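You operate a simulated robot arm through the tools that you are given. There is no shell and no other tool.

The job below is to be done with a simulated two-armed robot. You get a single attempt, and the scene is never put back.

## Task
Probe the repair motor's three terminal nuts and tighten the one that reads high.
Fine: the tester stands at OHM; stand the probe back in its cup; the motor is not wired. Set down upright: test probe.

It is judged by the outcome, as a careful person would: the job done as asked, and still so three seconds after it is handed in. It fails if anything else is knocked over, pushed out of place, dropped, spilled or broken.

## Robot
Two 7-joint arms with two-finger grippers on one trunk that stands fixed in place. Base frame: the origin is at the foot of the trunk, x ahead of it, y to its left, z up; the work surface is at about z = 0.852. Readings come in m, rad, newtons and seconds.
The left shoulder is at [0.025, 0.175, 1.354], the right one opposite. With the tool pointing down near the work surface each hand reaches from about 0.1 to 0.8 m from the base axis, measured 20 degrees to its own side. Payload 2.94 kg a hand.
Tool frame (each hand has its own): the origin (TCP) lies between the finger pads and is the grasp point; the fingertips stand 0.03 m ahead of it; z points along the fingers, y is the line along which they close. The gripper opens to 0.138 m. The gripper's body begins 0.109 m behind the TCP.
Orientation is told as [roll, pitch, yaw] about the base's x, y, z axes, in that order, counted from this pose: with the fingers straight down and closing along the base's y, the tool's x points along the base's -x, its y along +y and its z along -z.

## Interface
- The arms move only by the tool drive_tool. It takes "left_commands", "right_commands" or both (then of equal length, played together; a hand with none holds still); each is a list of rows, each a list of 7 numbers: the shift along the tool's x, y, z in m, then the turn, a rotation vector about the tool's x, y, z in rad, then the closure, from 0 (fully open) to 1 (shut). In form: [[tx, ty, tz, wx, wy, wz, gripper], ...]. A call has 1 to 20 rows; each row shifts and turns the commanded pose from where the row before left it, along the tool's axes as they then stand. A row lasts 0.2 s, in which the tool goes at most 0.05 m and 0.15 rad; a call with a longer step from one row to the next is refused whole, and so is a gripper value outside its range. A pose out of reach is approached as far as the arm can. The call stops where the force on the tool passes 40 N (or 10 N more than at its start, if that is more) or the arm is blocked; 0.2 s more then pass. Each finger halts on what it meets, pressing with about 44 N; the grip force reading is that of the motor and also rises with nothing between the fingers. The clock runs only during rows and for 0.2 s after the last one: add rows that do not move to give the fingers time. The reply holds the time, the measured pose of the TCP, the force on the tool along the base axes, the opening and the grip force, in the units named above and with some noise, with the torque about the TCP (base axes, N m) and any sound that the robot's microphone picked up.
- Cameras (640 x 400 px; columns grow to the right, rows downward): "scene" is now at [0.068, 0.0311, 1.8167]; the picture's right is [0.30, -0.96, 0.00], its down [-0.76, -0.23, -0.61] and it looks along [0.58, 0.18, -0.79] (base axes); focal length 329 px, centre (320, 200). "left" rides on the left gripper at [0.071, -0.019, -0.146] in its tool frame; the picture's right is [0.26, 0.97, 0.00], its down [-0.85, 0.23, -0.48] and it looks along [-0.46, 0.12, 0.88] (tool axes); focal length 280 px, centre (320, 200). "right" rides on the right gripper at [0.071, 0.019, -0.146] in its tool frame; the picture's right is [-0.26, 0.96, 0.00], its down [-0.85, -0.23, -0.48] and it looks along [-0.46, -0.13, 0.88] (tool axes); focal length 280 px, centre (320, 200). There is no depth. A picture from a camera that has moved, and an enlarged one, comes with that camera's place and axes in the base frame and with its lens. The place of the scene camera against the robot may be out by one fixed shift of up to 0.018 m in any direction.
- snapshot(camera): a new picture of that camera. The clock stands still meanwhile.
- move_column(by): slides the trunk up (or, below 0, down) by that many m; the arms and the scene camera ride with it, the base frame stays. It gives what a move gives, with no picture.
- turn_head(pan, tilt): turns the head with the scene camera to pan (to the left, within 2.094 rad either way) and tilt (down, from -0.506 to 1.204), counted from straight ahead of the robot. It gives what a move gives.
- zoom(camera, box): a new picture of the part [left, top, right, bottom] of that camera's present view, enlarged. The clock stands still meanwhile.
- hand_in(): hands the job in; it is judged then, once.

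Places have to be worked out from the pictures, the camera data and where the tool is seen. Open the grippers and draw the arms clear of the work before you hand the job in, unless the task says otherwise.

The tools are called after "Emit:" by a JSON object that holds its "fn" and its "kwargs". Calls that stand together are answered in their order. drive_tool: Moves the arms, as the interface text tells. Its arguments: {"type":"object","properties":{"left_commands":{"type":"array"},"right_commands":{"type":"array"}},"required":[]} The other tools are called the same way: move_column (by) slides the trunk up or down; turn_head (pan, tilt) turns the head that bears the scene camera; snapshot (camera) takes a picture; zoom (camera, box) takes an enlarged picture of a part of a camera's view; hand_in () hands the job in.

At the start:

```text
time_s: 0.0
left_ee_pos: [0.5499, 0.4451, 1.4245]
left_tool_rot: [0.0, -0.001, 0.001]
left_force: [0.0, 0.5, -0.2]
left_torque: [0.0, 0.01, -0.02]
left_gripper_width: 0.1379
left_grasp_force: 0.0
right_ee_pos: [0.5095, -0.0244, 1.429]
right_tool_rot: [0.001, 0.001, 0.0]
right_force: [0.6, -0.7, -0.3]
right_torque: [0.02, -0.01, -0.02]
right_gripper_width: 0.1381
right_grasp_force: 0.1
trunk travel left (down, up): [-0.525, 0.209]
head pan, tilt: [0.3, 0.915]
```

scene: 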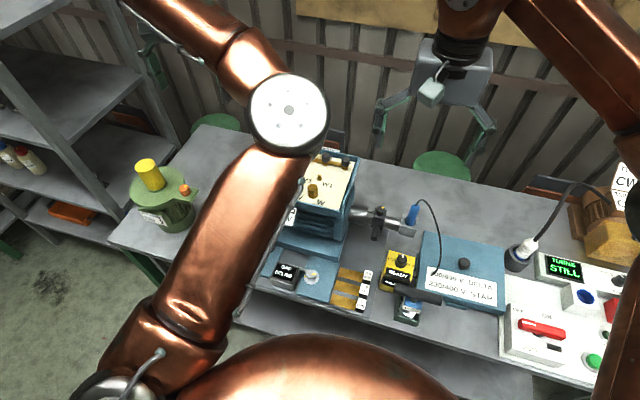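
right: 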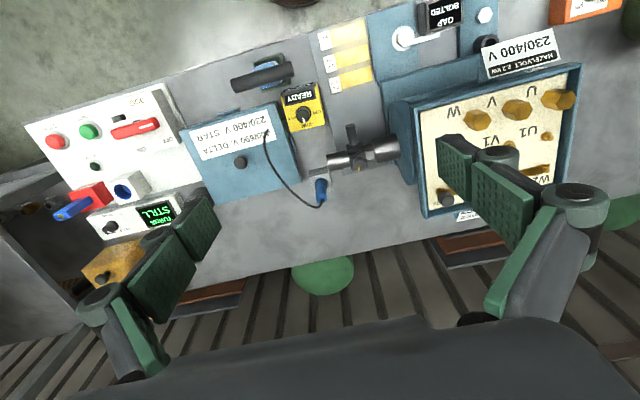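
left: 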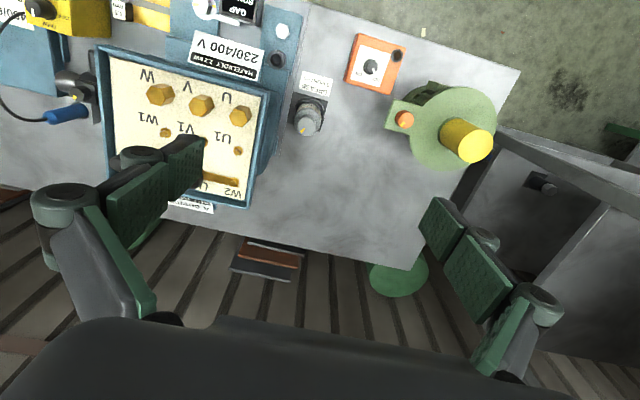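

The scene shows a motor with an open terminal box (U, V, W nuts), a yellow tester, a blue probe in a holder and other apparatus. I'll enlarge the views to read the details.

Emit:
{"fn": "zoom", "kwargs": {"camera": "left", "box": [80, 0, 300, 220]}}

Emit:
{"fn": "zoom", "kwargs": {"camera": "right", "box": [220, 0, 640, 230]}}

Emit:
{"fn": "zoom", "kwargs": {"camera": "left", "box": [250, 10, 530, 200]}}

Emit:
{"fn": "zoom", "kwargs": {"camera": "scene", "box": [260, 140, 520, 340]}}

Emit:
{"fn": "zoom", "kwargs": {"camera": "right", "box": [20, 60, 340, 300]}}

```text
1.82 times, centred on (190, 110) of left
camera zoom: at [0.4773, 0.4241, 1.5696], right [-0.26, 0.97, 0.0], down [0.85, 0.23, 0.48], along [0.46, 0.12, -0.88], focal length 510 px, centre (556, 364)
```

zoom: 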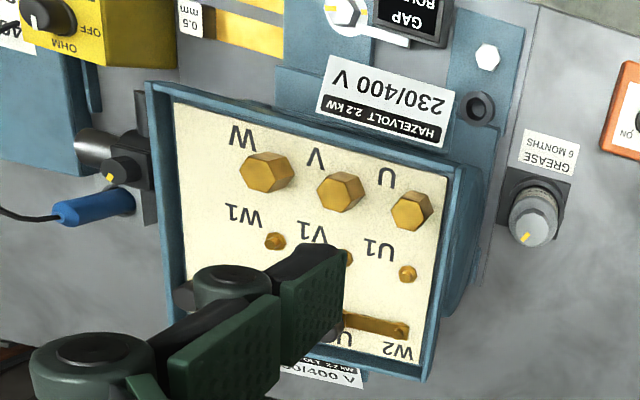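

```text
1.52 times, centred on (430, 115) of right
camera zoom: at [0.4392, -0.0048, 1.5741], right [0.26, 0.97, 0.0], down [0.85, -0.23, 0.48], along [0.46, -0.12, -0.88], focal length 427 px, centre (152, 330)
```

zoom: 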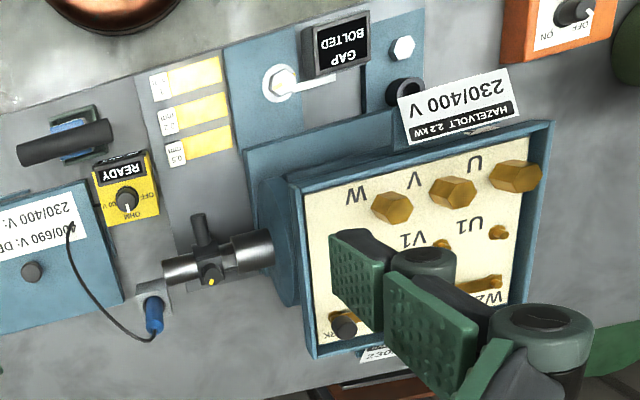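

```text
2.11 times, centred on (390, 105) of left
camera zoom: at [0.4773, 0.4241, 1.5696], right [-0.26, 0.97, 0.0], down [0.85, 0.23, 0.48], along [0.46, 0.12, -0.88], focal length 590 px, centre (173, 400)
```

zoom: 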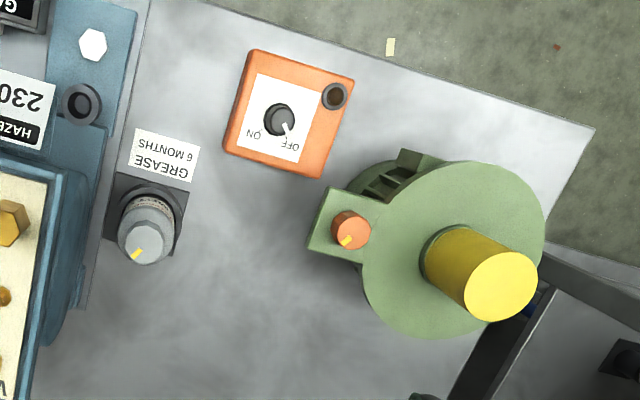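

```text
2.00 times, centred on (390, 240) of scene
camera zoom: at [0.068, 0.0311, 1.8167], right [0.3, -0.96, 0.0], down [-0.76, -0.23, -0.61], along [0.58, 0.18, -0.79], focal length 659 px, centre (180, 120)
```

zoom: 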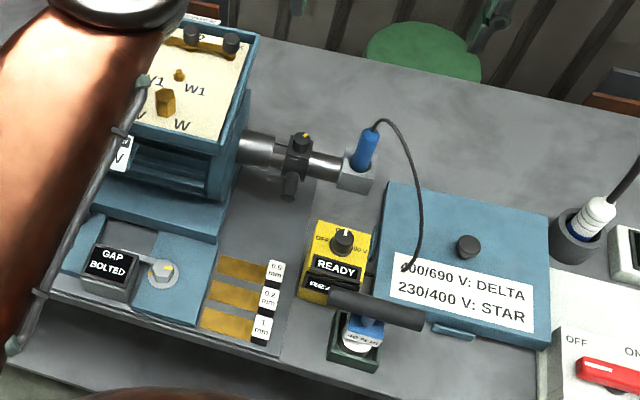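

```text
1.67 times, centred on (180, 180) of right
camera zoom: at [0.4392, -0.0048, 1.5741], right [0.26, 0.97, 0.0], down [0.85, -0.23, 0.48], along [0.46, -0.12, -0.88], focal length 467 px, centre (553, 233)
```

zoom: 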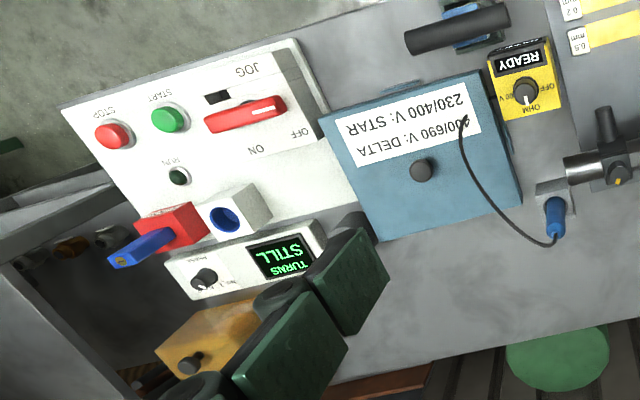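

I've triangulated the W nut at about (0.597, 0.209, 1.131) and V at about (0.598, 0.27, 1.131). I'll move the left arm out to the side and pull the right hand back to get an unobstructed scene view.

Emit:
{"fn": "drive_tool", "kwargs": {"left_commands": [[0.02, 0.045, 0, 0, 0, 0, 0], [0.02, 0.045, 0, 0, 0, 0, 0], [0.02, 0.045, 0, 0, 0, 0, 0], [0.02, 0.045, 0, 0, 0, 0, 0], [0.02, 0.045, 0, 0, 0, 0, 0], [0, 0, 0, 0, 0, 0, 0]], "right_commands": [[0.03, -0.03, 0, 0, 0, 0, 0], [0.03, -0.03, 0, 0, 0, 0, 0], [0.03, -0.03, 0, 0, 0, 0, 0], [0.03, -0.03, 0, 0, 0, 0, 0], [0, 0, 0, 0, 0, 0, 0], [0, 0, 0, 0, 0, 0, 0]]}}

Emit:
{"fn": "snapshot", "kwargs": {"camera": "scene"}}

Emit:
{"fn": "snapshot", "kwargs": {"camera": "right"}}

Emit:
{"fn": "snapshot", "kwargs": {"camera": "left"}}

```text
time_s: 1.4
left_ee_pos: [0.4523, 0.6689, 1.4251]
left_tool_rot: [0.001, -0.002, -0.003]
left_force: [0.6, -0.2, 0.2]
left_torque: [0.05, 0.02, -0.03]
left_gripper_width: 0.1381
left_grasp_force: 0.2
right_ee_pos: [0.3899, -0.1462, 1.4289]
right_tool_rot: [0.001, 0.0, 0.0]
right_force: [0.1, -0.5, 0.2]
right_torque: [0.04, -0.01, -0.01]
right_gripper_width: 0.1379
right_grasp_force: 0.1
trunk travel left (down, up): [-0.525, 0.209]
head pan, tilt: [0.3, 0.915]
```

```text
taken
camera scene: at [0.0686, 0.0288, 1.8167], right [0.3, -0.96, 0.0], down [-0.76, -0.23, -0.61], along [0.58, 0.18, -0.79], focal length 329 px, centre (320, 200)
```

scene: 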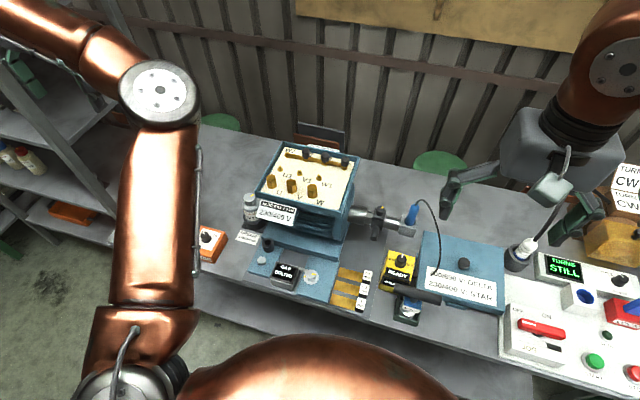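

```text
taken
camera right: at [0.319, -0.1275, 1.5731], right [0.26, 0.97, 0.0], down [0.85, -0.23, 0.47], along [0.46, -0.12, -0.88], focal length 280 px, centre (320, 200)
```

right: 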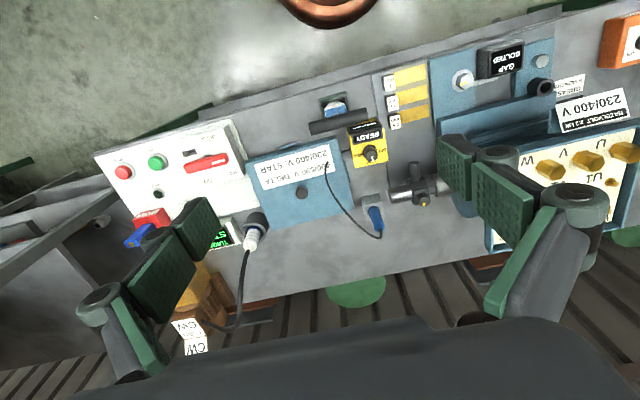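

```text
taken
camera left: at [0.3792, 0.6477, 1.5702], right [-0.26, 0.97, 0.0], down [0.85, 0.23, 0.48], along [0.46, 0.13, -0.88], focal length 280 px, centre (320, 200)
```

left: 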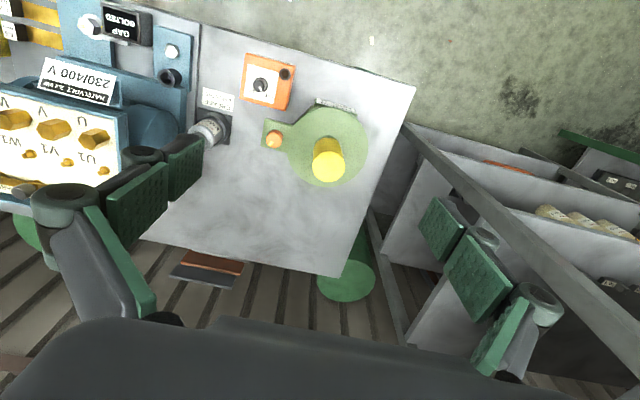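

Emit:
{"fn": "zoom", "kwargs": {"camera": "scene", "box": [240, 130, 380, 230]}}

Emit:
{"fn": "zoom", "kwargs": {"camera": "scene", "box": [340, 190, 520, 330]}}

Emit:
{"fn": "zoom", "kwargs": {"camera": "right", "box": [270, 70, 450, 250]}}

Emit:
{"fn": "zoom", "kwargs": {"camera": "scene", "box": [180, 190, 300, 290]}}

```text
4.00 times, centred on (310, 180) of scene
camera zoom: at [0.0686, 0.0288, 1.8167], right [0.3, -0.96, 0.0], down [-0.76, -0.23, -0.61], along [0.58, 0.18, -0.79], focal length 1318 px, centre (360, 280)
```

zoom: 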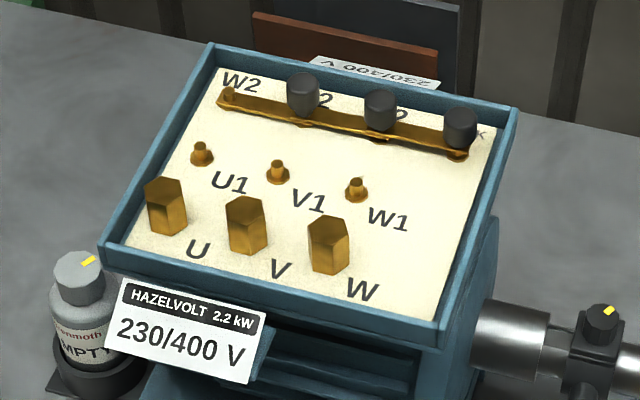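

```text
2.86 times, centred on (430, 260) of scene
camera zoom: at [0.0686, 0.0288, 1.8167], right [0.3, -0.96, 0.0], down [-0.76, -0.23, -0.61], along [0.58, 0.18, -0.79], focal length 941 px, centre (6, 29)
```

zoom: 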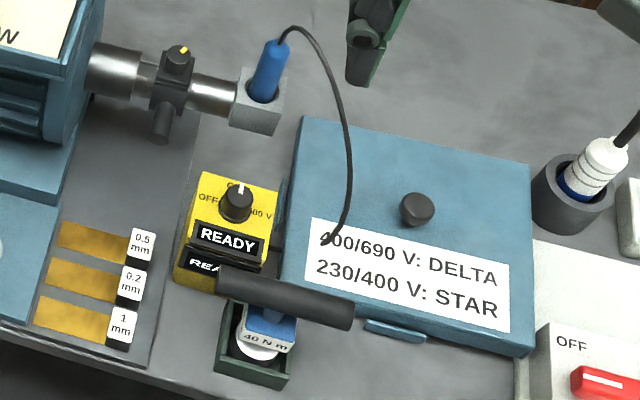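

```text
2.22 times, centred on (360, 160) of right
camera zoom: at [0.319, -0.1275, 1.5731], right [0.26, 0.97, 0.0], down [0.85, -0.23, 0.47], along [0.46, -0.12, -0.88], focal length 623 px, centre (231, 289)
```

zoom: 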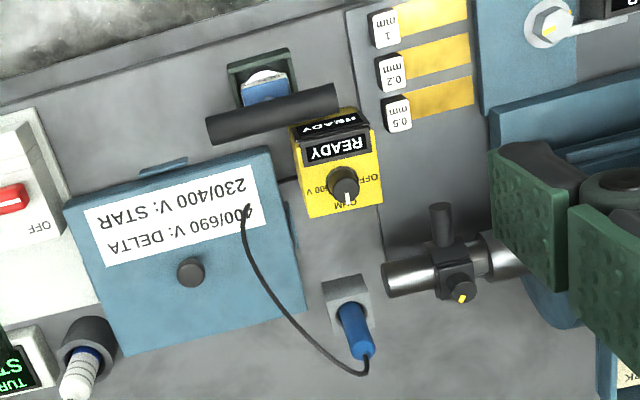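

```text
4.00 times, centred on (240, 240) of scene
camera zoom: at [0.0686, 0.0288, 1.8167], right [0.3, -0.96, 0.0], down [-0.76, -0.23, -0.61], along [0.58, 0.18, -0.79], focal length 1318 px, centre (640, 40)
```

zoom: 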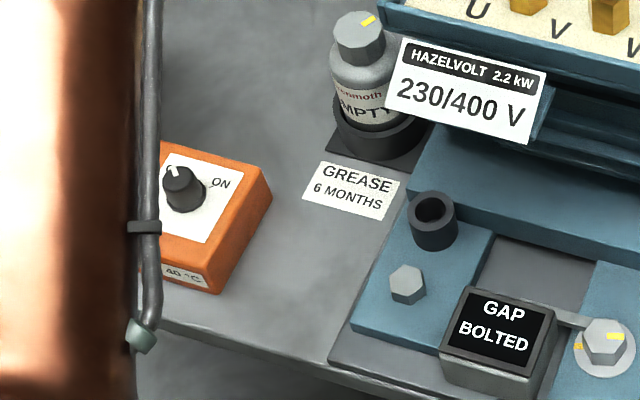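

The probe (blue) sits upright in a grey cup at about (0.757, -0.083), and the tester reads READY at OHM. I'll bring the right hand closer, above and before the probe, to examine it.

Emit:
{"fn": "drive_tool", "kwargs": {"right_commands": [[-0.027, 0.0063, 0.0229, 0, 0, 0, 0], [-0.027, 0.0063, 0.0229, 0, 0, 0, 0], [-0.027, 0.0063, 0.0229, 0, 0, 0, 0], [-0.027, 0.0063, 0.0229, 0, 0, 0, 0], [-0.027, 0.0063, 0.0229, 0, 0, 0, 0], [-0.027, 0.0063, 0.0229, 0, 0, 0, 0], [-0.027, 0.0063, 0.0229, 0, 0, 0, 0], [-0.027, 0.0063, 0.0229, 0, 0, 0, 0], [-0.027, 0.0063, 0.0229, 0, 0, 0, 0], [-0.027, 0.0063, 0.0229, 0, 0, 0, 0], [0, 0, 0, 0, 0, 0, 0]]}}

Emit:
{"fn": "snapshot", "kwargs": {"camera": "right"}}

Emit:
{"fn": "snapshot", "kwargs": {"camera": "scene"}}

```text
time_s: 3.8
left_ee_pos: [0.4503, 0.6687, 1.4238]
left_tool_rot: [0.002, 0.0, 0.0]
left_force: [-0.2, -0.4, 0.7]
left_torque: [-0.01, 0.0, -0.03]
left_gripper_width: 0.1382
left_grasp_force: 0.2
right_ee_pos: [0.6592, -0.0812, 1.1995]
right_tool_rot: [0.002, 0.0, 0.002]
right_force: [-0.6, 0.5, 1.0]
right_torque: [0.03, -0.04, -0.01]
right_gripper_width: 0.138
right_grasp_force: 0.1
trunk travel left (down, up): [-0.525, 0.209]
head pan, tilt: [0.3, 0.915]
```

```text
taken
camera right: at [0.5898, -0.062, 1.3454], right [0.26, 0.97, 0.0], down [0.85, -0.23, 0.48], along [0.46, -0.12, -0.88], focal length 280 px, centre (320, 200)
```

right: 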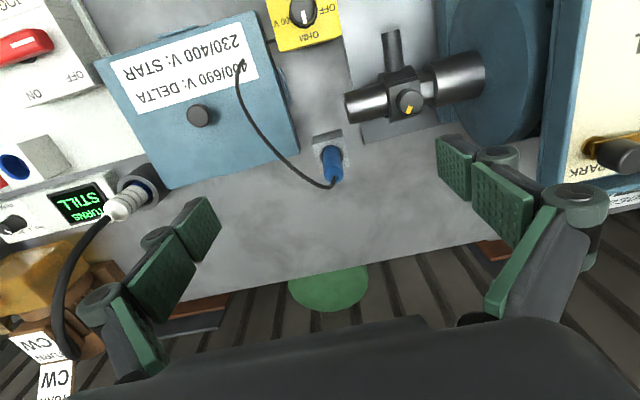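

```text
taken
camera scene: at [0.0672, 0.0309, 1.8168], right [0.3, -0.96, 0.0], down [-0.76, -0.23, -0.61], along [0.58, 0.18, -0.79], focal length 329 px, centre (320, 200)
```

scene: 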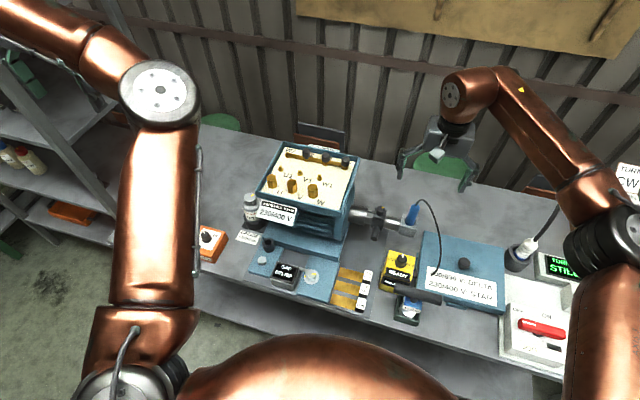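

Emit:
{"fn": "zoom", "kwargs": {"camera": "right", "box": [270, 110, 400, 200]}}

Emit:
{"fn": "zoom", "kwargs": {"camera": "scene", "box": [380, 180, 480, 260]}}

```text
4.44 times, centred on (335, 155) of right
camera zoom: at [0.5898, -0.062, 1.3454], right [0.26, 0.97, 0.0], down [0.85, -0.23, 0.48], along [0.46, -0.12, -0.88], focal length 1246 px, centre (253, 400)
```

zoom: 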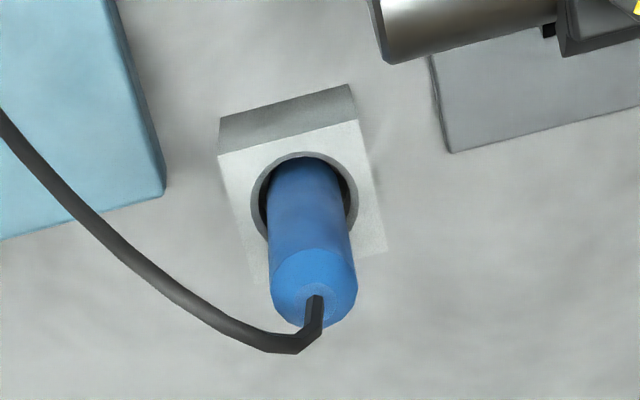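

```text
5.00 times, centred on (430, 220) of scene
camera zoom: at [0.0672, 0.0309, 1.8168], right [0.3, -0.96, 0.0], down [-0.76, -0.23, -0.61], along [0.58, 0.18, -0.79], focal length 1647 px, centre (-230, 100)
```

zoom: 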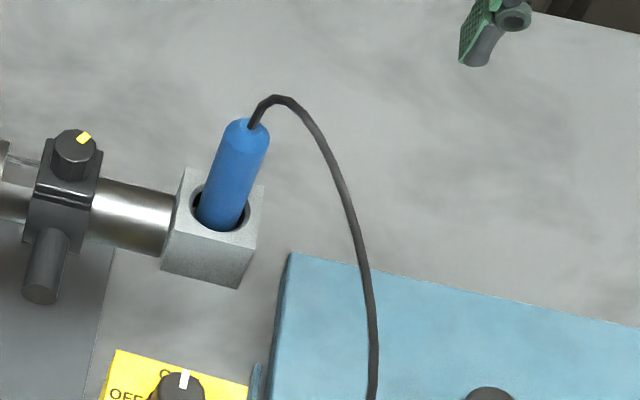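

The probe axis works out to about (0.746, -0.082): top at z≈0.98, cup rim at about 0.904, body about 0.03 thick. I'll half close the fingers and move directly above it to check alignment.

Emit:
{"fn": "drive_tool", "kwargs": {"right_commands": [[-0.0145, 0, 0.023, 0, 0, 0, 0.45], [-0.0145, 0, 0.023, 0, 0, 0, 0.45], [-0.0145, 0, 0.023, 0, 0, 0, 0.45], [-0.0145, 0, 0.023, 0, 0, 0, 0.45], [-0.0145, 0, 0.023, 0, 0, 0, 0.45], [-0.0145, 0, 0.023, 0, 0, 0, 0.45], [0, 0, 0, 0, 0, 0, 0.45]]}}

Emit:
{"fn": "snapshot", "kwargs": {"camera": "right"}}

Emit:
{"fn": "zoom", "kwargs": {"camera": "scene", "box": [360, 120, 500, 260]}}

```text
time_s: 5.4
left_ee_pos: [0.4508, 0.6693, 1.4231]
left_tool_rot: [0.0, 0.0, 0.0]
left_force: [-0.8, -0.9, 0.2]
left_torque: [0.05, -0.02, -0.01]
left_gripper_width: 0.138
left_grasp_force: 0.0
right_ee_pos: [0.7492, -0.0797, 1.061]
right_tool_rot: [0.001, -0.001, 0.001]
right_force: [0.8, -1.4, 0.1]
right_torque: [0.03, 0.02, -0.02]
right_gripper_width: 0.076
right_grasp_force: 0.0
trunk travel left (down, up): [-0.525, 0.209]
head pan, tilt: [0.3, 0.915]
```

```text
taken
camera right: at [0.6783, -0.0606, 1.2066], right [0.26, 0.97, 0.0], down [0.85, -0.23, 0.48], along [0.46, -0.12, -0.88], focal length 280 px, centre (320, 200)
```

right: 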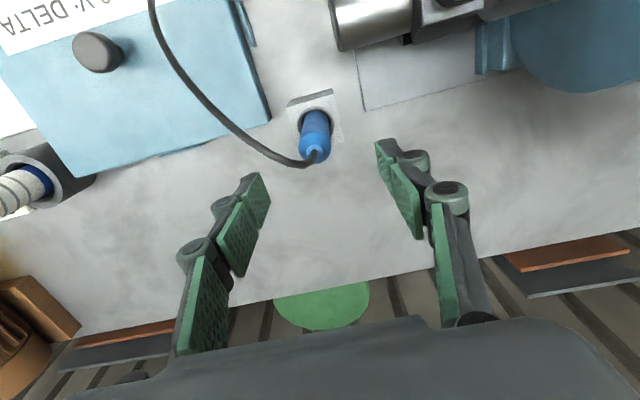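

```text
2.86 times, centred on (430, 190) of scene
camera zoom: at [0.068, 0.0312, 1.8168], right [0.3, -0.96, 0.0], down [-0.76, -0.23, -0.61], along [0.58, 0.18, -0.79], focal length 941 px, centre (6, 229)
```

zoom: 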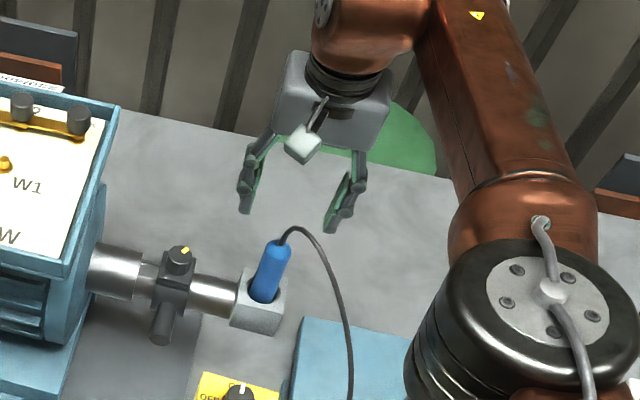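

The probe top sits close to (0.749, -0.082). I'll lower until the fingertips begin to straddle the probe, then check again.

Emit:
{"fn": "drive_tool", "kwargs": {"right_commands": [[0, -0.001, 0.018, 0, 0, 0, 0.45], [0, -0.001, 0.018, 0, 0, 0, 0.45], [0, 0, 0.018, 0, 0, 0, 0.45], [0, 0, 0.018, 0, 0, 0, 0.45], [0, 0, 0, 0, 0, 0, 0.45]]}}

Emit:
{"fn": "snapshot", "kwargs": {"camera": "right"}}

Emit:
{"fn": "zoom", "kwargs": {"camera": "scene", "box": [360, 140, 480, 260]}}

```text
time_s: 6.6
left_ee_pos: [0.4508, 0.6688, 1.4243]
left_tool_rot: [0.001, 0.0, 0.001]
left_force: [0.6, -0.2, -0.1]
left_torque: [0.01, -0.02, 0.03]
left_gripper_width: 0.1378
left_grasp_force: 0.1
right_ee_pos: [0.7439, -0.0777, 1.0046]
right_tool_rot: [0.0, -0.001, 0.003]
right_force: [0.5, 0.7, 0.9]
right_torque: [0.02, 0.0, -0.03]
right_gripper_width: 0.0757
right_grasp_force: 0.0
right hand out of reach, approached as far as the arm can: row 2, 3
trunk travel left (down, up): [-0.525, 0.209]
head pan, tilt: [0.3, 0.915]
```

```text
taken
camera right: at [0.673, -0.0582, 1.1499], right [0.26, 0.97, 0.0], down [0.85, -0.23, 0.48], along [0.46, -0.12, -0.88], focal length 280 px, centre (320, 200)
```

right: 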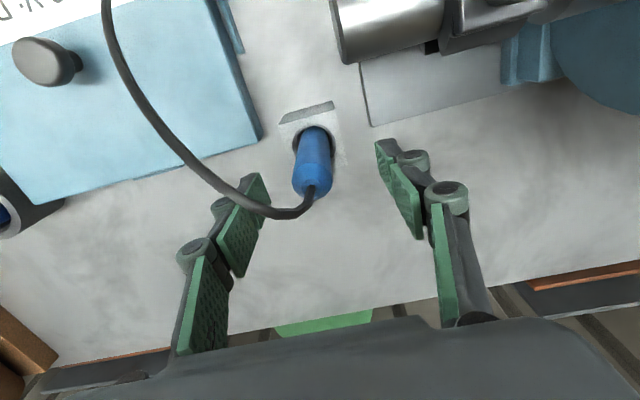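

```text
3.33 times, centred on (420, 200) of scene
camera zoom: at [0.0676, 0.0314, 1.8168], right [0.3, -0.96, 0.0], down [-0.76, -0.23, -0.61], along [0.58, 0.18, -0.79], focal length 1098 px, centre (-13, 200)
```

zoom: 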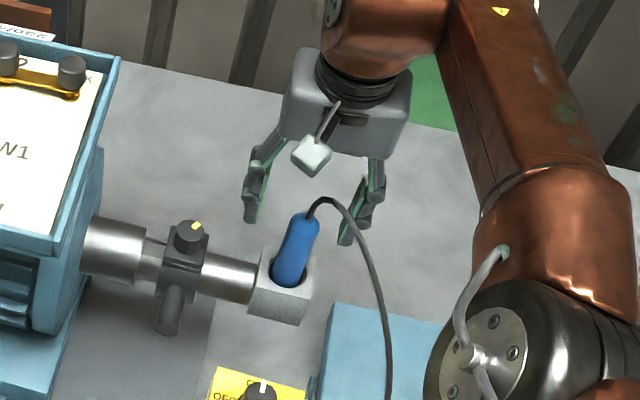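

The arm hit its reach limit at this trunk height, so I'll raise the hand 0.11 and then lower the trunk 0.15 to get more reach downward.

Emit:
{"fn": "drive_tool", "kwargs": {"right_commands": [[0, 0, -0.028, 0, 0, 0, 0.45], [0, 0, -0.028, 0, 0, 0, 0.45], [0, 0, -0.028, 0, 0, 0, 0.45], [0, 0, -0.028, 0, 0, 0, 0.45], [0, 0, 0, 0, 0, 0, 0.45]]}}

Emit:
{"fn": "move_column", "kwargs": {"by": -0.15}}

Emit:
{"fn": "snapshot", "kwargs": {"camera": "right"}}

Emit:
{"fn": "snapshot", "kwargs": {"camera": "scene"}}

```text
time_s: 7.8
left_ee_pos: [0.4512, 0.6699, 1.4236]
left_tool_rot: [-0.001, -0.002, 0.0]
left_force: [-1.1, 0.1, 0.5]
left_torque: [0.0, -0.02, -0.01]
left_gripper_width: 0.138
left_grasp_force: 0.1
right_ee_pos: [0.7447, -0.0773, 1.115]
right_tool_rot: [0.0, 0.0, 0.001]
right_force: [0.0, -0.4, 0.0]
right_torque: [0.0, 0.0, -0.05]
right_gripper_width: 0.0761
right_grasp_force: 0.1
trunk travel left (down, up): [-0.525, 0.209]
head pan, tilt: [0.3, 0.915]
```

```text
time_s: 9.6
left_ee_pos: [0.4499, 0.6691, 1.2743]
left_tool_rot: [0.0, 0.0, 0.001]
left_force: [-0.3, 0.2, 0.9]
left_torque: [-0.02, -0.02, 0.04]
left_gripper_width: 0.1379
left_grasp_force: 0.1
right_ee_pos: [0.7449, -0.0772, 0.9677]
right_tool_rot: [0.002, 0.001, 0.002]
right_force: [-1.1, -0.1, -0.7]
right_torque: [-0.01, 0.01, 0.01]
right_gripper_width: 0.0758
right_grasp_force: 0.0
trunk travel left (down, up): [-0.375, 0.359]
head pan, tilt: [0.3, 0.915]
```

```text
taken
camera right: at [0.6743, -0.0575, 1.1116], right [0.26, 0.97, 0.0], down [0.85, -0.23, 0.48], along [0.46, -0.12, -0.88], focal length 280 px, centre (320, 200)
```

right: 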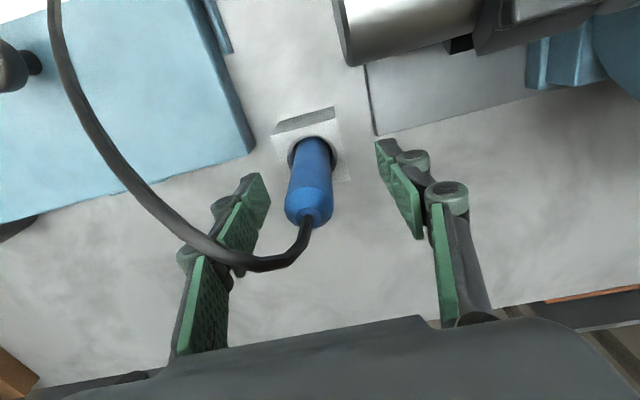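

```text
taken
camera scene: at [0.1114, 0.0316, 1.667], right [0.3, -0.96, 0.0], down [-0.76, -0.23, -0.61], along [0.58, 0.18, -0.79], focal length 329 px, centre (320, 200)
```

scene: 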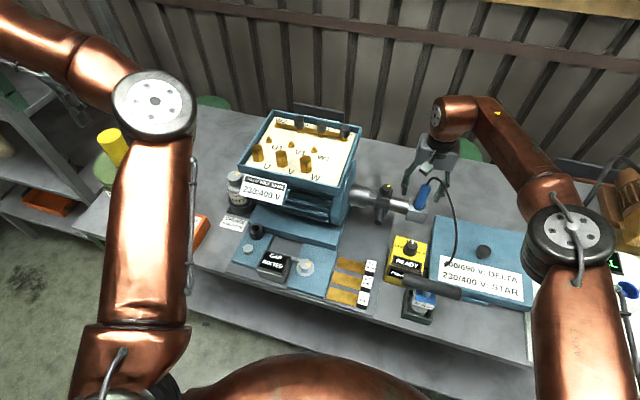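

The fingers straddle the probe, with the hand about 6 mm too far in +y. I'll shift by (+0.004, -0.006), lower slightly to z≈0.953 and close.

Emit:
{"fn": "drive_tool", "kwargs": {"right_commands": [[-0.002, -0.003, 0.005, 0, 0, 0, 0.45], [-0.002, -0.003, 0.005, 0, 0, 0, 0.45], [0, 0, 0.003, 0, 0, 0, 0.45], [0, 0, 0, 0, 0, 0, 0.45]]}}

Emit:
{"fn": "snapshot", "kwargs": {"camera": "right"}}

Emit:
{"fn": "zoom", "kwargs": {"camera": "scene", "box": [370, 140, 480, 240]}}

```text
time_s: 10.6
left_ee_pos: [0.4506, 0.6694, 1.2734]
left_tool_rot: [0.0, 0.001, 0.0]
left_force: [-0.1, -0.5, 0.6]
left_torque: [0.03, 0.01, 0.01]
left_gripper_width: 0.1378
left_grasp_force: 0.0
right_ee_pos: [0.7492, -0.0835, 0.9506]
right_tool_rot: [0.003, -0.001, 0.001]
right_force: [-0.3, -0.4, 0.6]
right_torque: [0.01, -0.02, 0.03]
right_gripper_width: 0.0761
right_grasp_force: 0.0
trunk travel left (down, up): [-0.375, 0.359]
head pan, tilt: [0.3, 0.915]
```

```text
taken
camera right: at [0.6785, -0.0632, 1.0966], right [0.26, 0.97, 0.0], down [0.85, -0.23, 0.48], along [0.46, -0.12, -0.88], focal length 280 px, centre (320, 200)
```

right: 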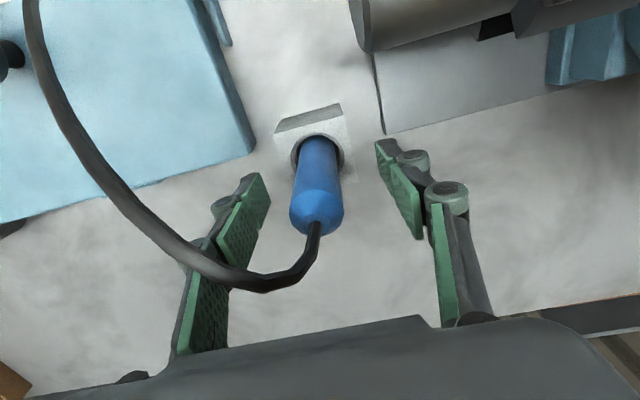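

```text
4.00 times, centred on (425, 190) of scene
camera zoom: at [0.112, 0.0316, 1.6668], right [0.3, -0.96, 0.0], down [-0.76, -0.23, -0.61], along [0.58, 0.18, -0.79], focal length 1318 px, centre (-100, 240)
```

zoom: 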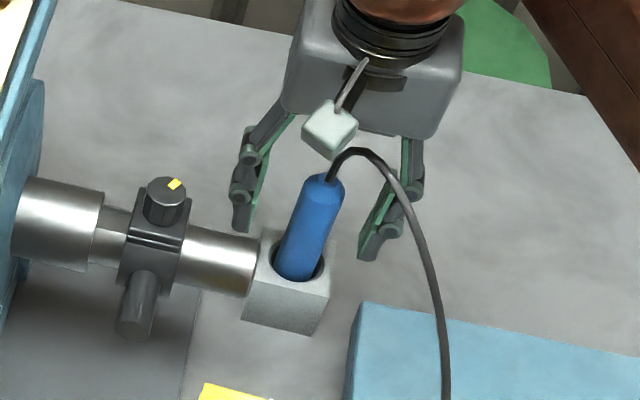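

Both views show the probe body between the pads and roughly centred. I'll close now.

Emit:
{"fn": "drive_tool", "kwargs": {"right_commands": [[0, 0, 0, 0, 0, 0, 0.6], [0, 0, 0, 0, 0, 0, 0.75], [0, 0, 0, 0, 0, 0, 0.9], [0, 0, 0, 0, 0, 0, 0.9], [0, 0, 0, 0, 0, 0, 0.9]]}}

Emit:
{"fn": "snapshot", "kwargs": {"camera": "right"}}

```text
time_s: 11.8
left_ee_pos: [0.4506, 0.6693, 1.2733]
left_tool_rot: [0.0, 0.001, -0.001]
left_force: [0.2, 0.1, 0.2]
left_torque: [0.0, 0.0, -0.02]
left_gripper_width: 0.1381
left_grasp_force: 0.1
right_ee_pos: [0.7485, -0.083, 0.9516]
right_tool_rot: [0.0, 0.001, 0.0]
right_force: [0.4, -0.2, 0.6]
right_torque: [0.0, -0.03, -0.01]
right_gripper_width: 0.0278
right_grasp_force: 43.8
trunk travel left (down, up): [-0.375, 0.359]
head pan, tilt: [0.3, 0.915]
```

```text
taken
camera right: at [0.6786, -0.0634, 1.0968], right [0.26, 0.97, 0.0], down [0.85, -0.23, 0.48], along [0.46, -0.12, -0.88], focal length 280 px, centre (320, 200)
```

right: 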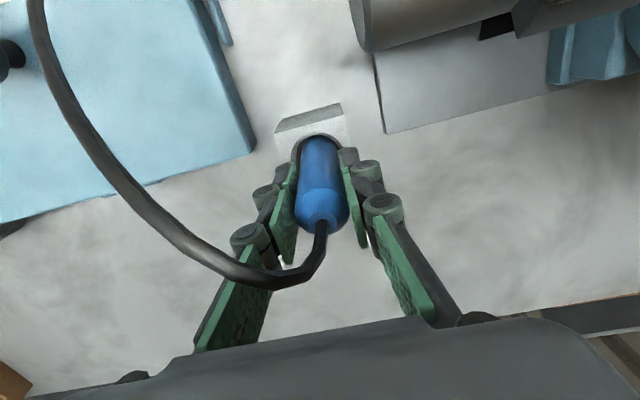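

The probe is gripped (0.028 wide). I'll lift it straight up with the arm, then raise the trunk.

Emit:
{"fn": "drive_tool", "kwargs": {"right_commands": [[0, 0, -0.02, 0, 0, 0, 0.9], [0, 0, -0.03, 0, 0, 0, 0.9], [0, 0, -0.04, 0, 0, 0, 0.9], [0, 0, -0.04, 0, 0, 0, 0.9], [0, 0, 0, 0, 0, 0, 0.9]]}}

Emit:
{"fn": "move_column", "kwargs": {"by": 0.2}}

Emit:
{"fn": "snapshot", "kwargs": {"camera": "scene"}}

Emit:
{"fn": "snapshot", "kwargs": {"camera": "right"}}

```text
time_s: 12.9
left_ee_pos: [0.4505, 0.6685, 1.273]
left_tool_rot: [0.0, 0.0, 0.0]
left_force: [0.6, 0.8, 0.1]
left_torque: [0.01, 0.05, 0.0]
left_gripper_width: 0.1379
left_grasp_force: 0.2
right_ee_pos: [0.7507, -0.0819, 1.0819]
right_tool_rot: [0.0, 0.002, 0.001]
right_force: [0.3, -0.2, -1.8]
right_torque: [-0.01, 0.01, -0.01]
right_gripper_width: 0.028
right_grasp_force: 44.2
trunk travel left (down, up): [-0.375, 0.359]
head pan, tilt: [0.3, 0.915]
```

```text
time_s: 15.1
left_ee_pos: [0.4516, 0.6682, 1.473]
left_tool_rot: [0.001, 0.0, -0.002]
left_force: [-0.2, -0.1, 0.4]
left_torque: [0.0, 0.01, 0.01]
left_gripper_width: 0.1381
left_grasp_force: 0.1
right_ee_pos: [0.745, -0.083, 1.2961]
right_tool_rot: [0.001, -0.018, -0.002]
right_force: [0.7, -0.6, -1.1]
right_torque: [0.0, 0.01, -0.02]
right_gripper_width: 0.0275
right_grasp_force: 43.7
trunk travel left (down, up): [-0.575, 0.159]
head pan, tilt: [0.3, 0.915]
```

```text
taken
camera scene: at [0.0626, 0.0316, 1.8665], right [0.3, -0.96, 0.0], down [-0.76, -0.23, -0.61], along [0.58, 0.18, -0.79], focal length 329 px, centre (320, 200)
```

scene: 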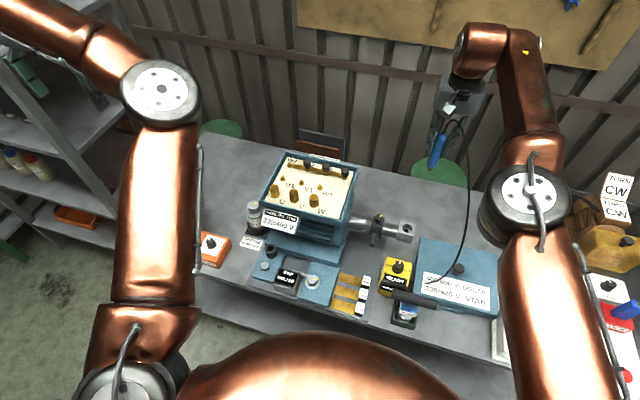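

```text
taken
camera right: at [0.6709, -0.0637, 1.4403], right [0.26, 0.97, 0.01], down [0.84, -0.23, 0.49], along [0.48, -0.12, -0.87], focal length 280 px, centre (320, 200)
```

right: 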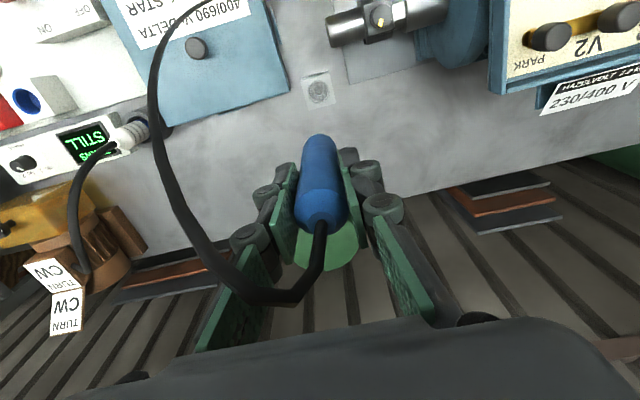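

The probe is out of the cup; the sleeve is clear. I'll zoom in on the held probe to see its tip.

Emit:
{"fn": "zoom", "kwargs": {"camera": "scene", "box": [400, 80, 500, 200]}}

Emit:
{"fn": "zoom", "kwargs": {"camera": "scene", "box": [250, 140, 370, 250]}}

Emit:
{"fn": "zoom", "kwargs": {"camera": "scene", "box": [360, 240, 460, 340]}}

```text
3.33 times, centred on (450, 140) of scene
camera zoom: at [0.0626, 0.0316, 1.8665], right [0.3, -0.96, 0.0], down [-0.76, -0.23, -0.61], along [0.58, 0.18, -0.79], focal length 1098 px, centre (-113, 400)
```

zoom: 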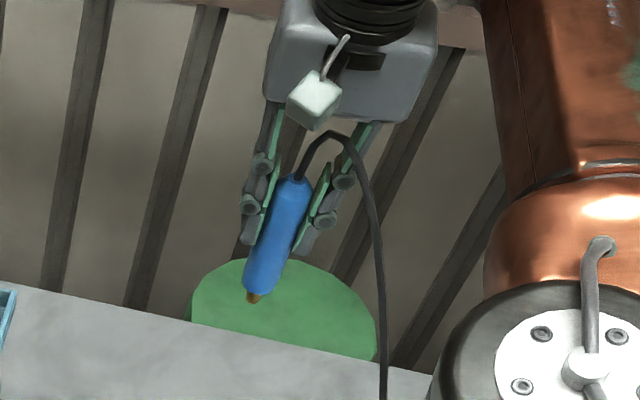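

```text
3.64 times, centred on (310, 195) of scene
camera zoom: at [0.0626, 0.0316, 1.8665], right [0.3, -0.96, 0.0], down [-0.76, -0.23, -0.61], along [0.58, 0.18, -0.79], focal length 1198 px, centre (356, 218)
```

zoom: 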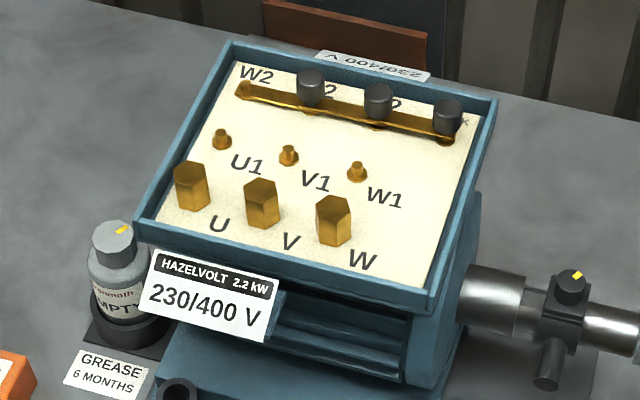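

```text
4.00 times, centred on (410, 290) of scene
camera zoom: at [0.0626, 0.0316, 1.8665], right [0.3, -0.96, 0.0], down [-0.76, -0.23, -0.61], along [0.58, 0.18, -0.79], focal length 1318 px, centre (-40, -160)
```

zoom: 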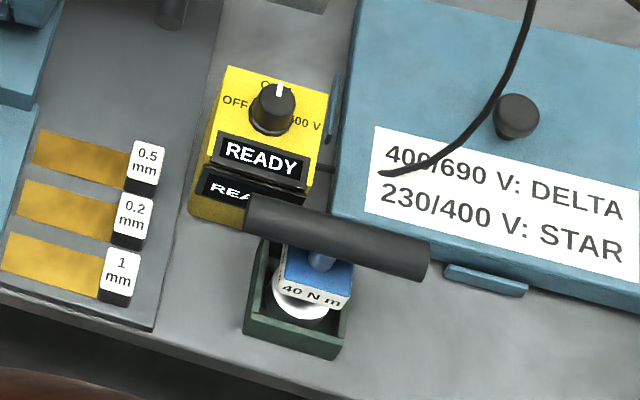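

The probe tip protrudes about 0.1 below the TCP. I'll raise a little and carry it to above the W nut at about (0.597, 0.209), keeping the tip well above the box.

Emit:
{"fn": "drive_tool", "kwargs": {"right_commands": [[0.02, 0.0, -0.02, 0, 0.018, 0, 0.9], [0.02, 0.03, -0.01, 0, 0, 0, 0.9], [0.02, 0.035, 0, 0, 0, 0, 0.9], [0.02, 0.035, 0, 0, 0, 0, 0.9], [0.02, 0.035, 0, 0, 0, 0, 0.9], [0.02, 0.035, 0, 0, 0, 0, 0.9], [0.015, 0.035, 0, 0, 0, 0, 0.9], [0.013, 0.035, 0, 0, 0, 0, 0.9], [0, 0.035, 0, 0, 0, 0, 0.9], [0, 0.017, 0, 0, 0, 0, 0.9], [0, 0, 0, 0, 0, 0, 0.9]]}}

Emit:
{"fn": "snapshot", "kwargs": {"camera": "scene"}}

Emit:
{"fn": "snapshot", "kwargs": {"camera": "right"}}

Emit:
{"fn": "snapshot", "kwargs": {"camera": "left"}}

```text
time_s: 17.5
left_ee_pos: [0.4507, 0.6681, 1.4745]
left_tool_rot: [0.0, 0.0, 0.0]
left_force: [0.0, 0.3, 1.2]
left_torque: [0.01, -0.01, -0.01]
left_gripper_width: 0.1379
left_grasp_force: 0.0
right_ee_pos: [0.5902, 0.2016, 1.3216]
right_tool_rot: [-0.008, 0.008, 0.01]
right_force: [0.3, 0.4, -1.3]
right_torque: [0.01, 0.01, 0.05]
right_gripper_width: 0.0274
right_grasp_force: 43.8
right hand out of reach, approached as far as the arm can: row 10
trunk travel left (down, up): [-0.575, 0.159]
head pan, tilt: [0.3, 0.915]
```

```text
taken
camera scene: at [0.0629, 0.0302, 1.8667], right [0.3, -0.96, 0.0], down [-0.76, -0.23, -0.61], along [0.58, 0.18, -0.79], focal length 329 px, centre (320, 200)
```

scene: 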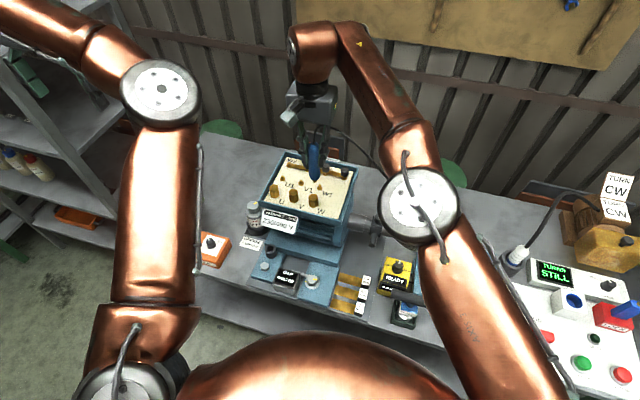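

```text
taken
camera right: at [0.5214, 0.222, 1.4667], right [0.25, 0.97, -0.01], down [0.85, -0.22, 0.47], along [0.45, -0.13, -0.88], focal length 280 px, centre (320, 200)
```

right: 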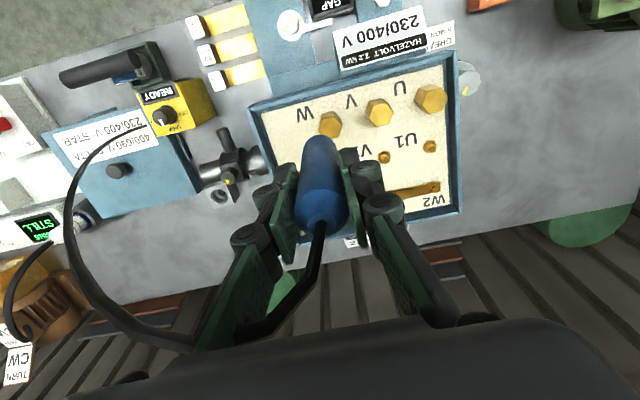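

```text
taken
camera left: at [0.3783, 0.6482, 1.6199], right [-0.26, 0.97, 0.0], down [0.85, 0.23, 0.48], along [0.46, 0.12, -0.88], focal length 280 px, centre (320, 200)
```

left: 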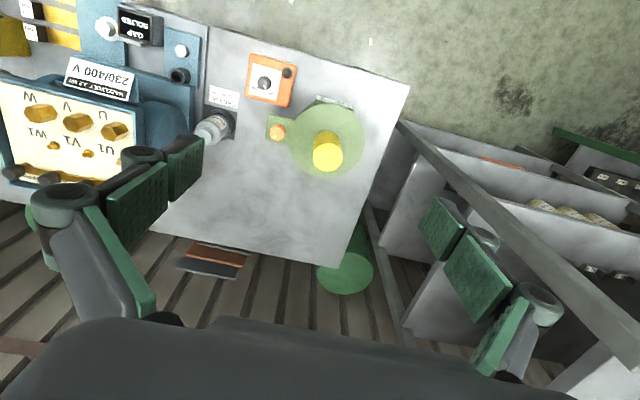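

Reach is limited here: fitting the two stop points gives a wrist about 0.34 above the TCP and a limit of about 0.726 m from the shoulder. Raising the trunk level with the wrist and tilting the probe about 0.2 rad should reach all three nuts, so I'll lower the hand a little and then raise the trunk.

Emit:
{"fn": "drive_tool", "kwargs": {"right_commands": [[0.01, -0.005, 0.02, 0, 0, 0, 0.9], [0, 0, 0.02, 0, 0, 0, 0.9], [0, 0, 0.01, 0, 0, 0, 0.9], [0, 0, 0, 0, 0, 0, 0.9]]}}

Emit:
{"fn": "move_column", "kwargs": {"by": 0.06}}

Emit:
{"fn": "drive_tool", "kwargs": {"right_commands": [[0, 0, 0.02, 0, 0, 0, 0.9], [0, 0, 0.02, 0, 0, 0, 0.9], [0, 0, 0.02, 0, 0, 0, 0.9], [0, 0, 0, 0, 0, 0, 0.9]]}}

Emit:
{"fn": "move_column", "kwargs": {"by": 0.07}}

Emit:
{"fn": "snapshot", "kwargs": {"camera": "scene"}}

Emit:
{"fn": "snapshot", "kwargs": {"camera": "right"}}

```text
time_s: 18.5
left_ee_pos: [0.4504, 0.6698, 1.4741]
left_tool_rot: [0.001, 0.001, 0.0]
left_force: [0.8, -1.4, 1.1]
left_torque: [0.02, 0.02, -0.02]
left_gripper_width: 0.1381
left_grasp_force: 0.1
right_ee_pos: [0.5861, 0.2046, 1.2753]
right_tool_rot: [0.001, -0.002, 0.003]
right_force: [-0.2, 0.2, -0.7]
right_torque: [0.03, 0.01, 0.03]
right_gripper_width: 0.0274
right_grasp_force: 43.9
trunk travel left (down, up): [-0.575, 0.159]
head pan, tilt: [0.3, 0.915]
```

```text
time_s: 19.5
left_ee_pos: [0.4508, 0.6706, 1.5332]
left_tool_rot: [-0.001, -0.002, 0.0]
left_force: [-0.8, 0.2, -0.7]
left_torque: [0.01, -0.02, 0.0]
left_gripper_width: 0.1385
left_grasp_force: 0.1
right_ee_pos: [0.5859, 0.2047, 1.3349]
right_tool_rot: [0.001, -0.003, 0.001]
right_force: [0.0, -0.2, -1.8]
right_torque: [-0.04, 0.05, -0.01]
right_gripper_width: 0.028
right_grasp_force: 43.7
trunk travel left (down, up): [-0.635, 0.099]
head pan, tilt: [0.3, 0.915]
```

```text
time_s: 20.5
left_ee_pos: [0.4503, 0.67, 1.5325]
left_tool_rot: [0.0, 0.0, -0.001]
left_force: [-0.2, 0.2, -0.3]
left_torque: [-0.01, -0.01, -0.02]
left_gripper_width: 0.1379
left_grasp_force: 0.1
right_ee_pos: [0.5854, 0.2047, 1.2768]
right_tool_rot: [0.001, 0.0, 0.004]
right_force: [-0.1, 0.0, -1.5]
right_torque: [0.03, 0.0, -0.01]
right_gripper_width: 0.0276
right_grasp_force: 44.3
trunk travel left (down, up): [-0.635, 0.099]
head pan, tilt: [0.3, 0.915]
```

```text
time_s: 21.6
left_ee_pos: [0.45, 0.6692, 1.6014]
left_tool_rot: [-0.001, 0.0, 0.0]
left_force: [0.5, 0.4, -0.3]
left_torque: [0.0, 0.02, 0.01]
left_gripper_width: 0.1379
left_grasp_force: 0.1
right_ee_pos: [0.5849, 0.2057, 1.3477]
right_tool_rot: [0.0, -0.001, 0.002]
right_force: [0.1, -0.1, -0.8]
right_torque: [-0.01, 0.03, 0.03]
right_gripper_width: 0.0275
right_grasp_force: 43.9
trunk travel left (down, up): [-0.705, 0.029]
head pan, tilt: [0.3, 0.915]
```

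```text
taken
camera scene: at [0.0579, 0.0328, 1.9963], right [0.3, -0.96, 0.0], down [-0.76, -0.24, -0.61], along [0.58, 0.18, -0.79], focal length 329 px, centre (320, 200)
```

scene: 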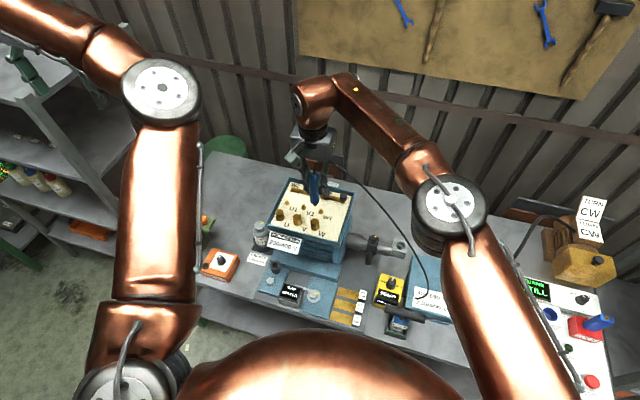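

```text
taken
camera right: at [0.5151, 0.2242, 1.491], right [0.26, 0.97, 0.0], down [0.85, -0.23, 0.48], along [0.46, -0.12, -0.88], focal length 280 px, centre (320, 200)
```

right: 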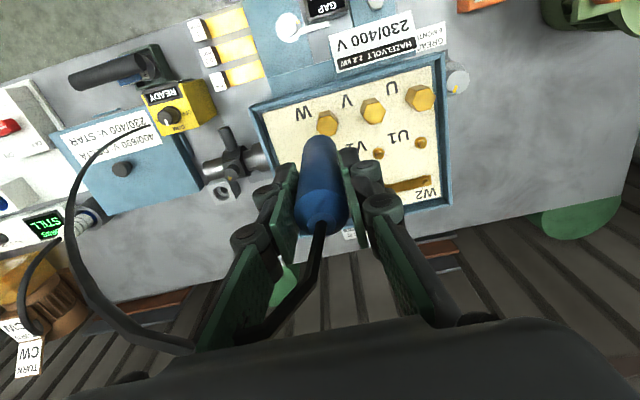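

The trunk is now high enough. I'll zoom in from both wrist cameras to pin down the nut tops.

Emit:
{"fn": "zoom", "kwargs": {"camera": "right", "box": [280, 60, 460, 180]}}

Emit:
{"fn": "zoom", "kwargs": {"camera": "left", "box": [0, 60, 210, 200]}}

Emit:
{"fn": "zoom", "kwargs": {"camera": "scene", "box": [250, 160, 370, 260]}}

```text
3.33 times, centred on (370, 120) of right
camera zoom: at [0.5151, 0.2242, 1.491], right [0.26, 0.97, 0.0], down [0.85, -0.23, 0.48], along [0.46, -0.12, -0.88], focal length 935 px, centre (153, 467)
```

zoom: 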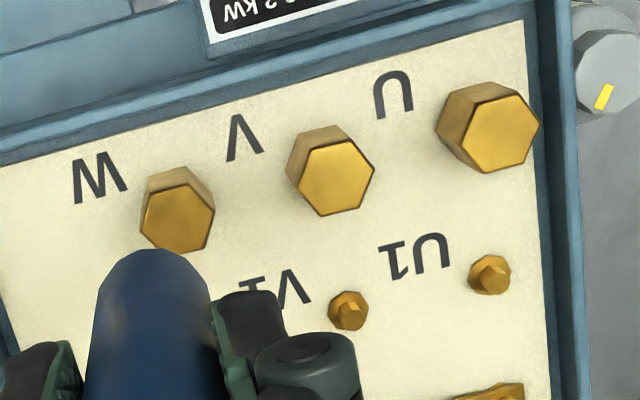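

```text
2.86 times, centred on (105, 130) of left
camera zoom: at [0.3781, 0.6507, 1.7488], right [-0.26, 0.97, 0.0], down [0.85, 0.23, 0.48], along [0.46, 0.12, -0.88], focal length 801 px, centre (934, 400)
```

zoom: 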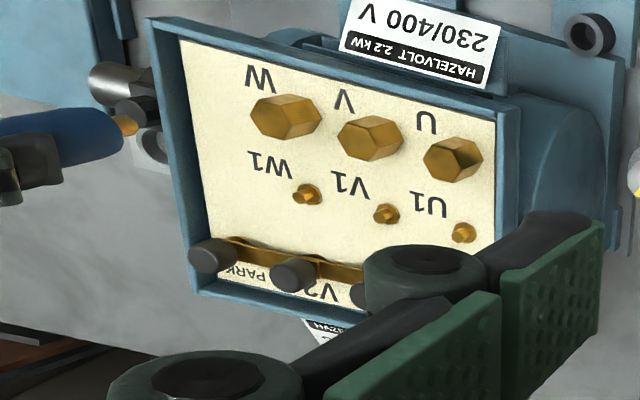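

```text
4.00 times, centred on (310, 210) of scene
camera zoom: at [0.0579, 0.0328, 1.9963], right [0.3, -0.96, 0.0], down [-0.76, -0.24, -0.61], along [0.58, 0.18, -0.79], focal length 1318 px, centre (360, 160)
```

zoom: 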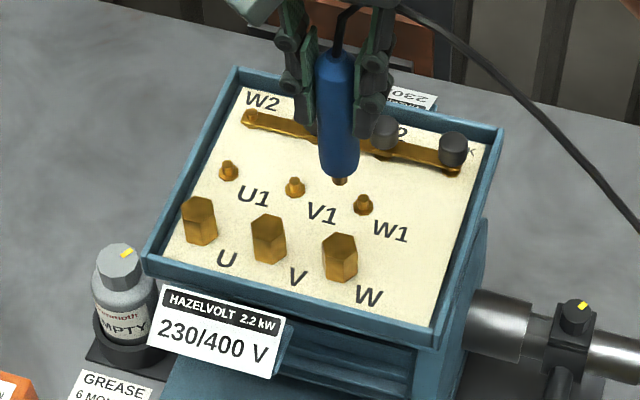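

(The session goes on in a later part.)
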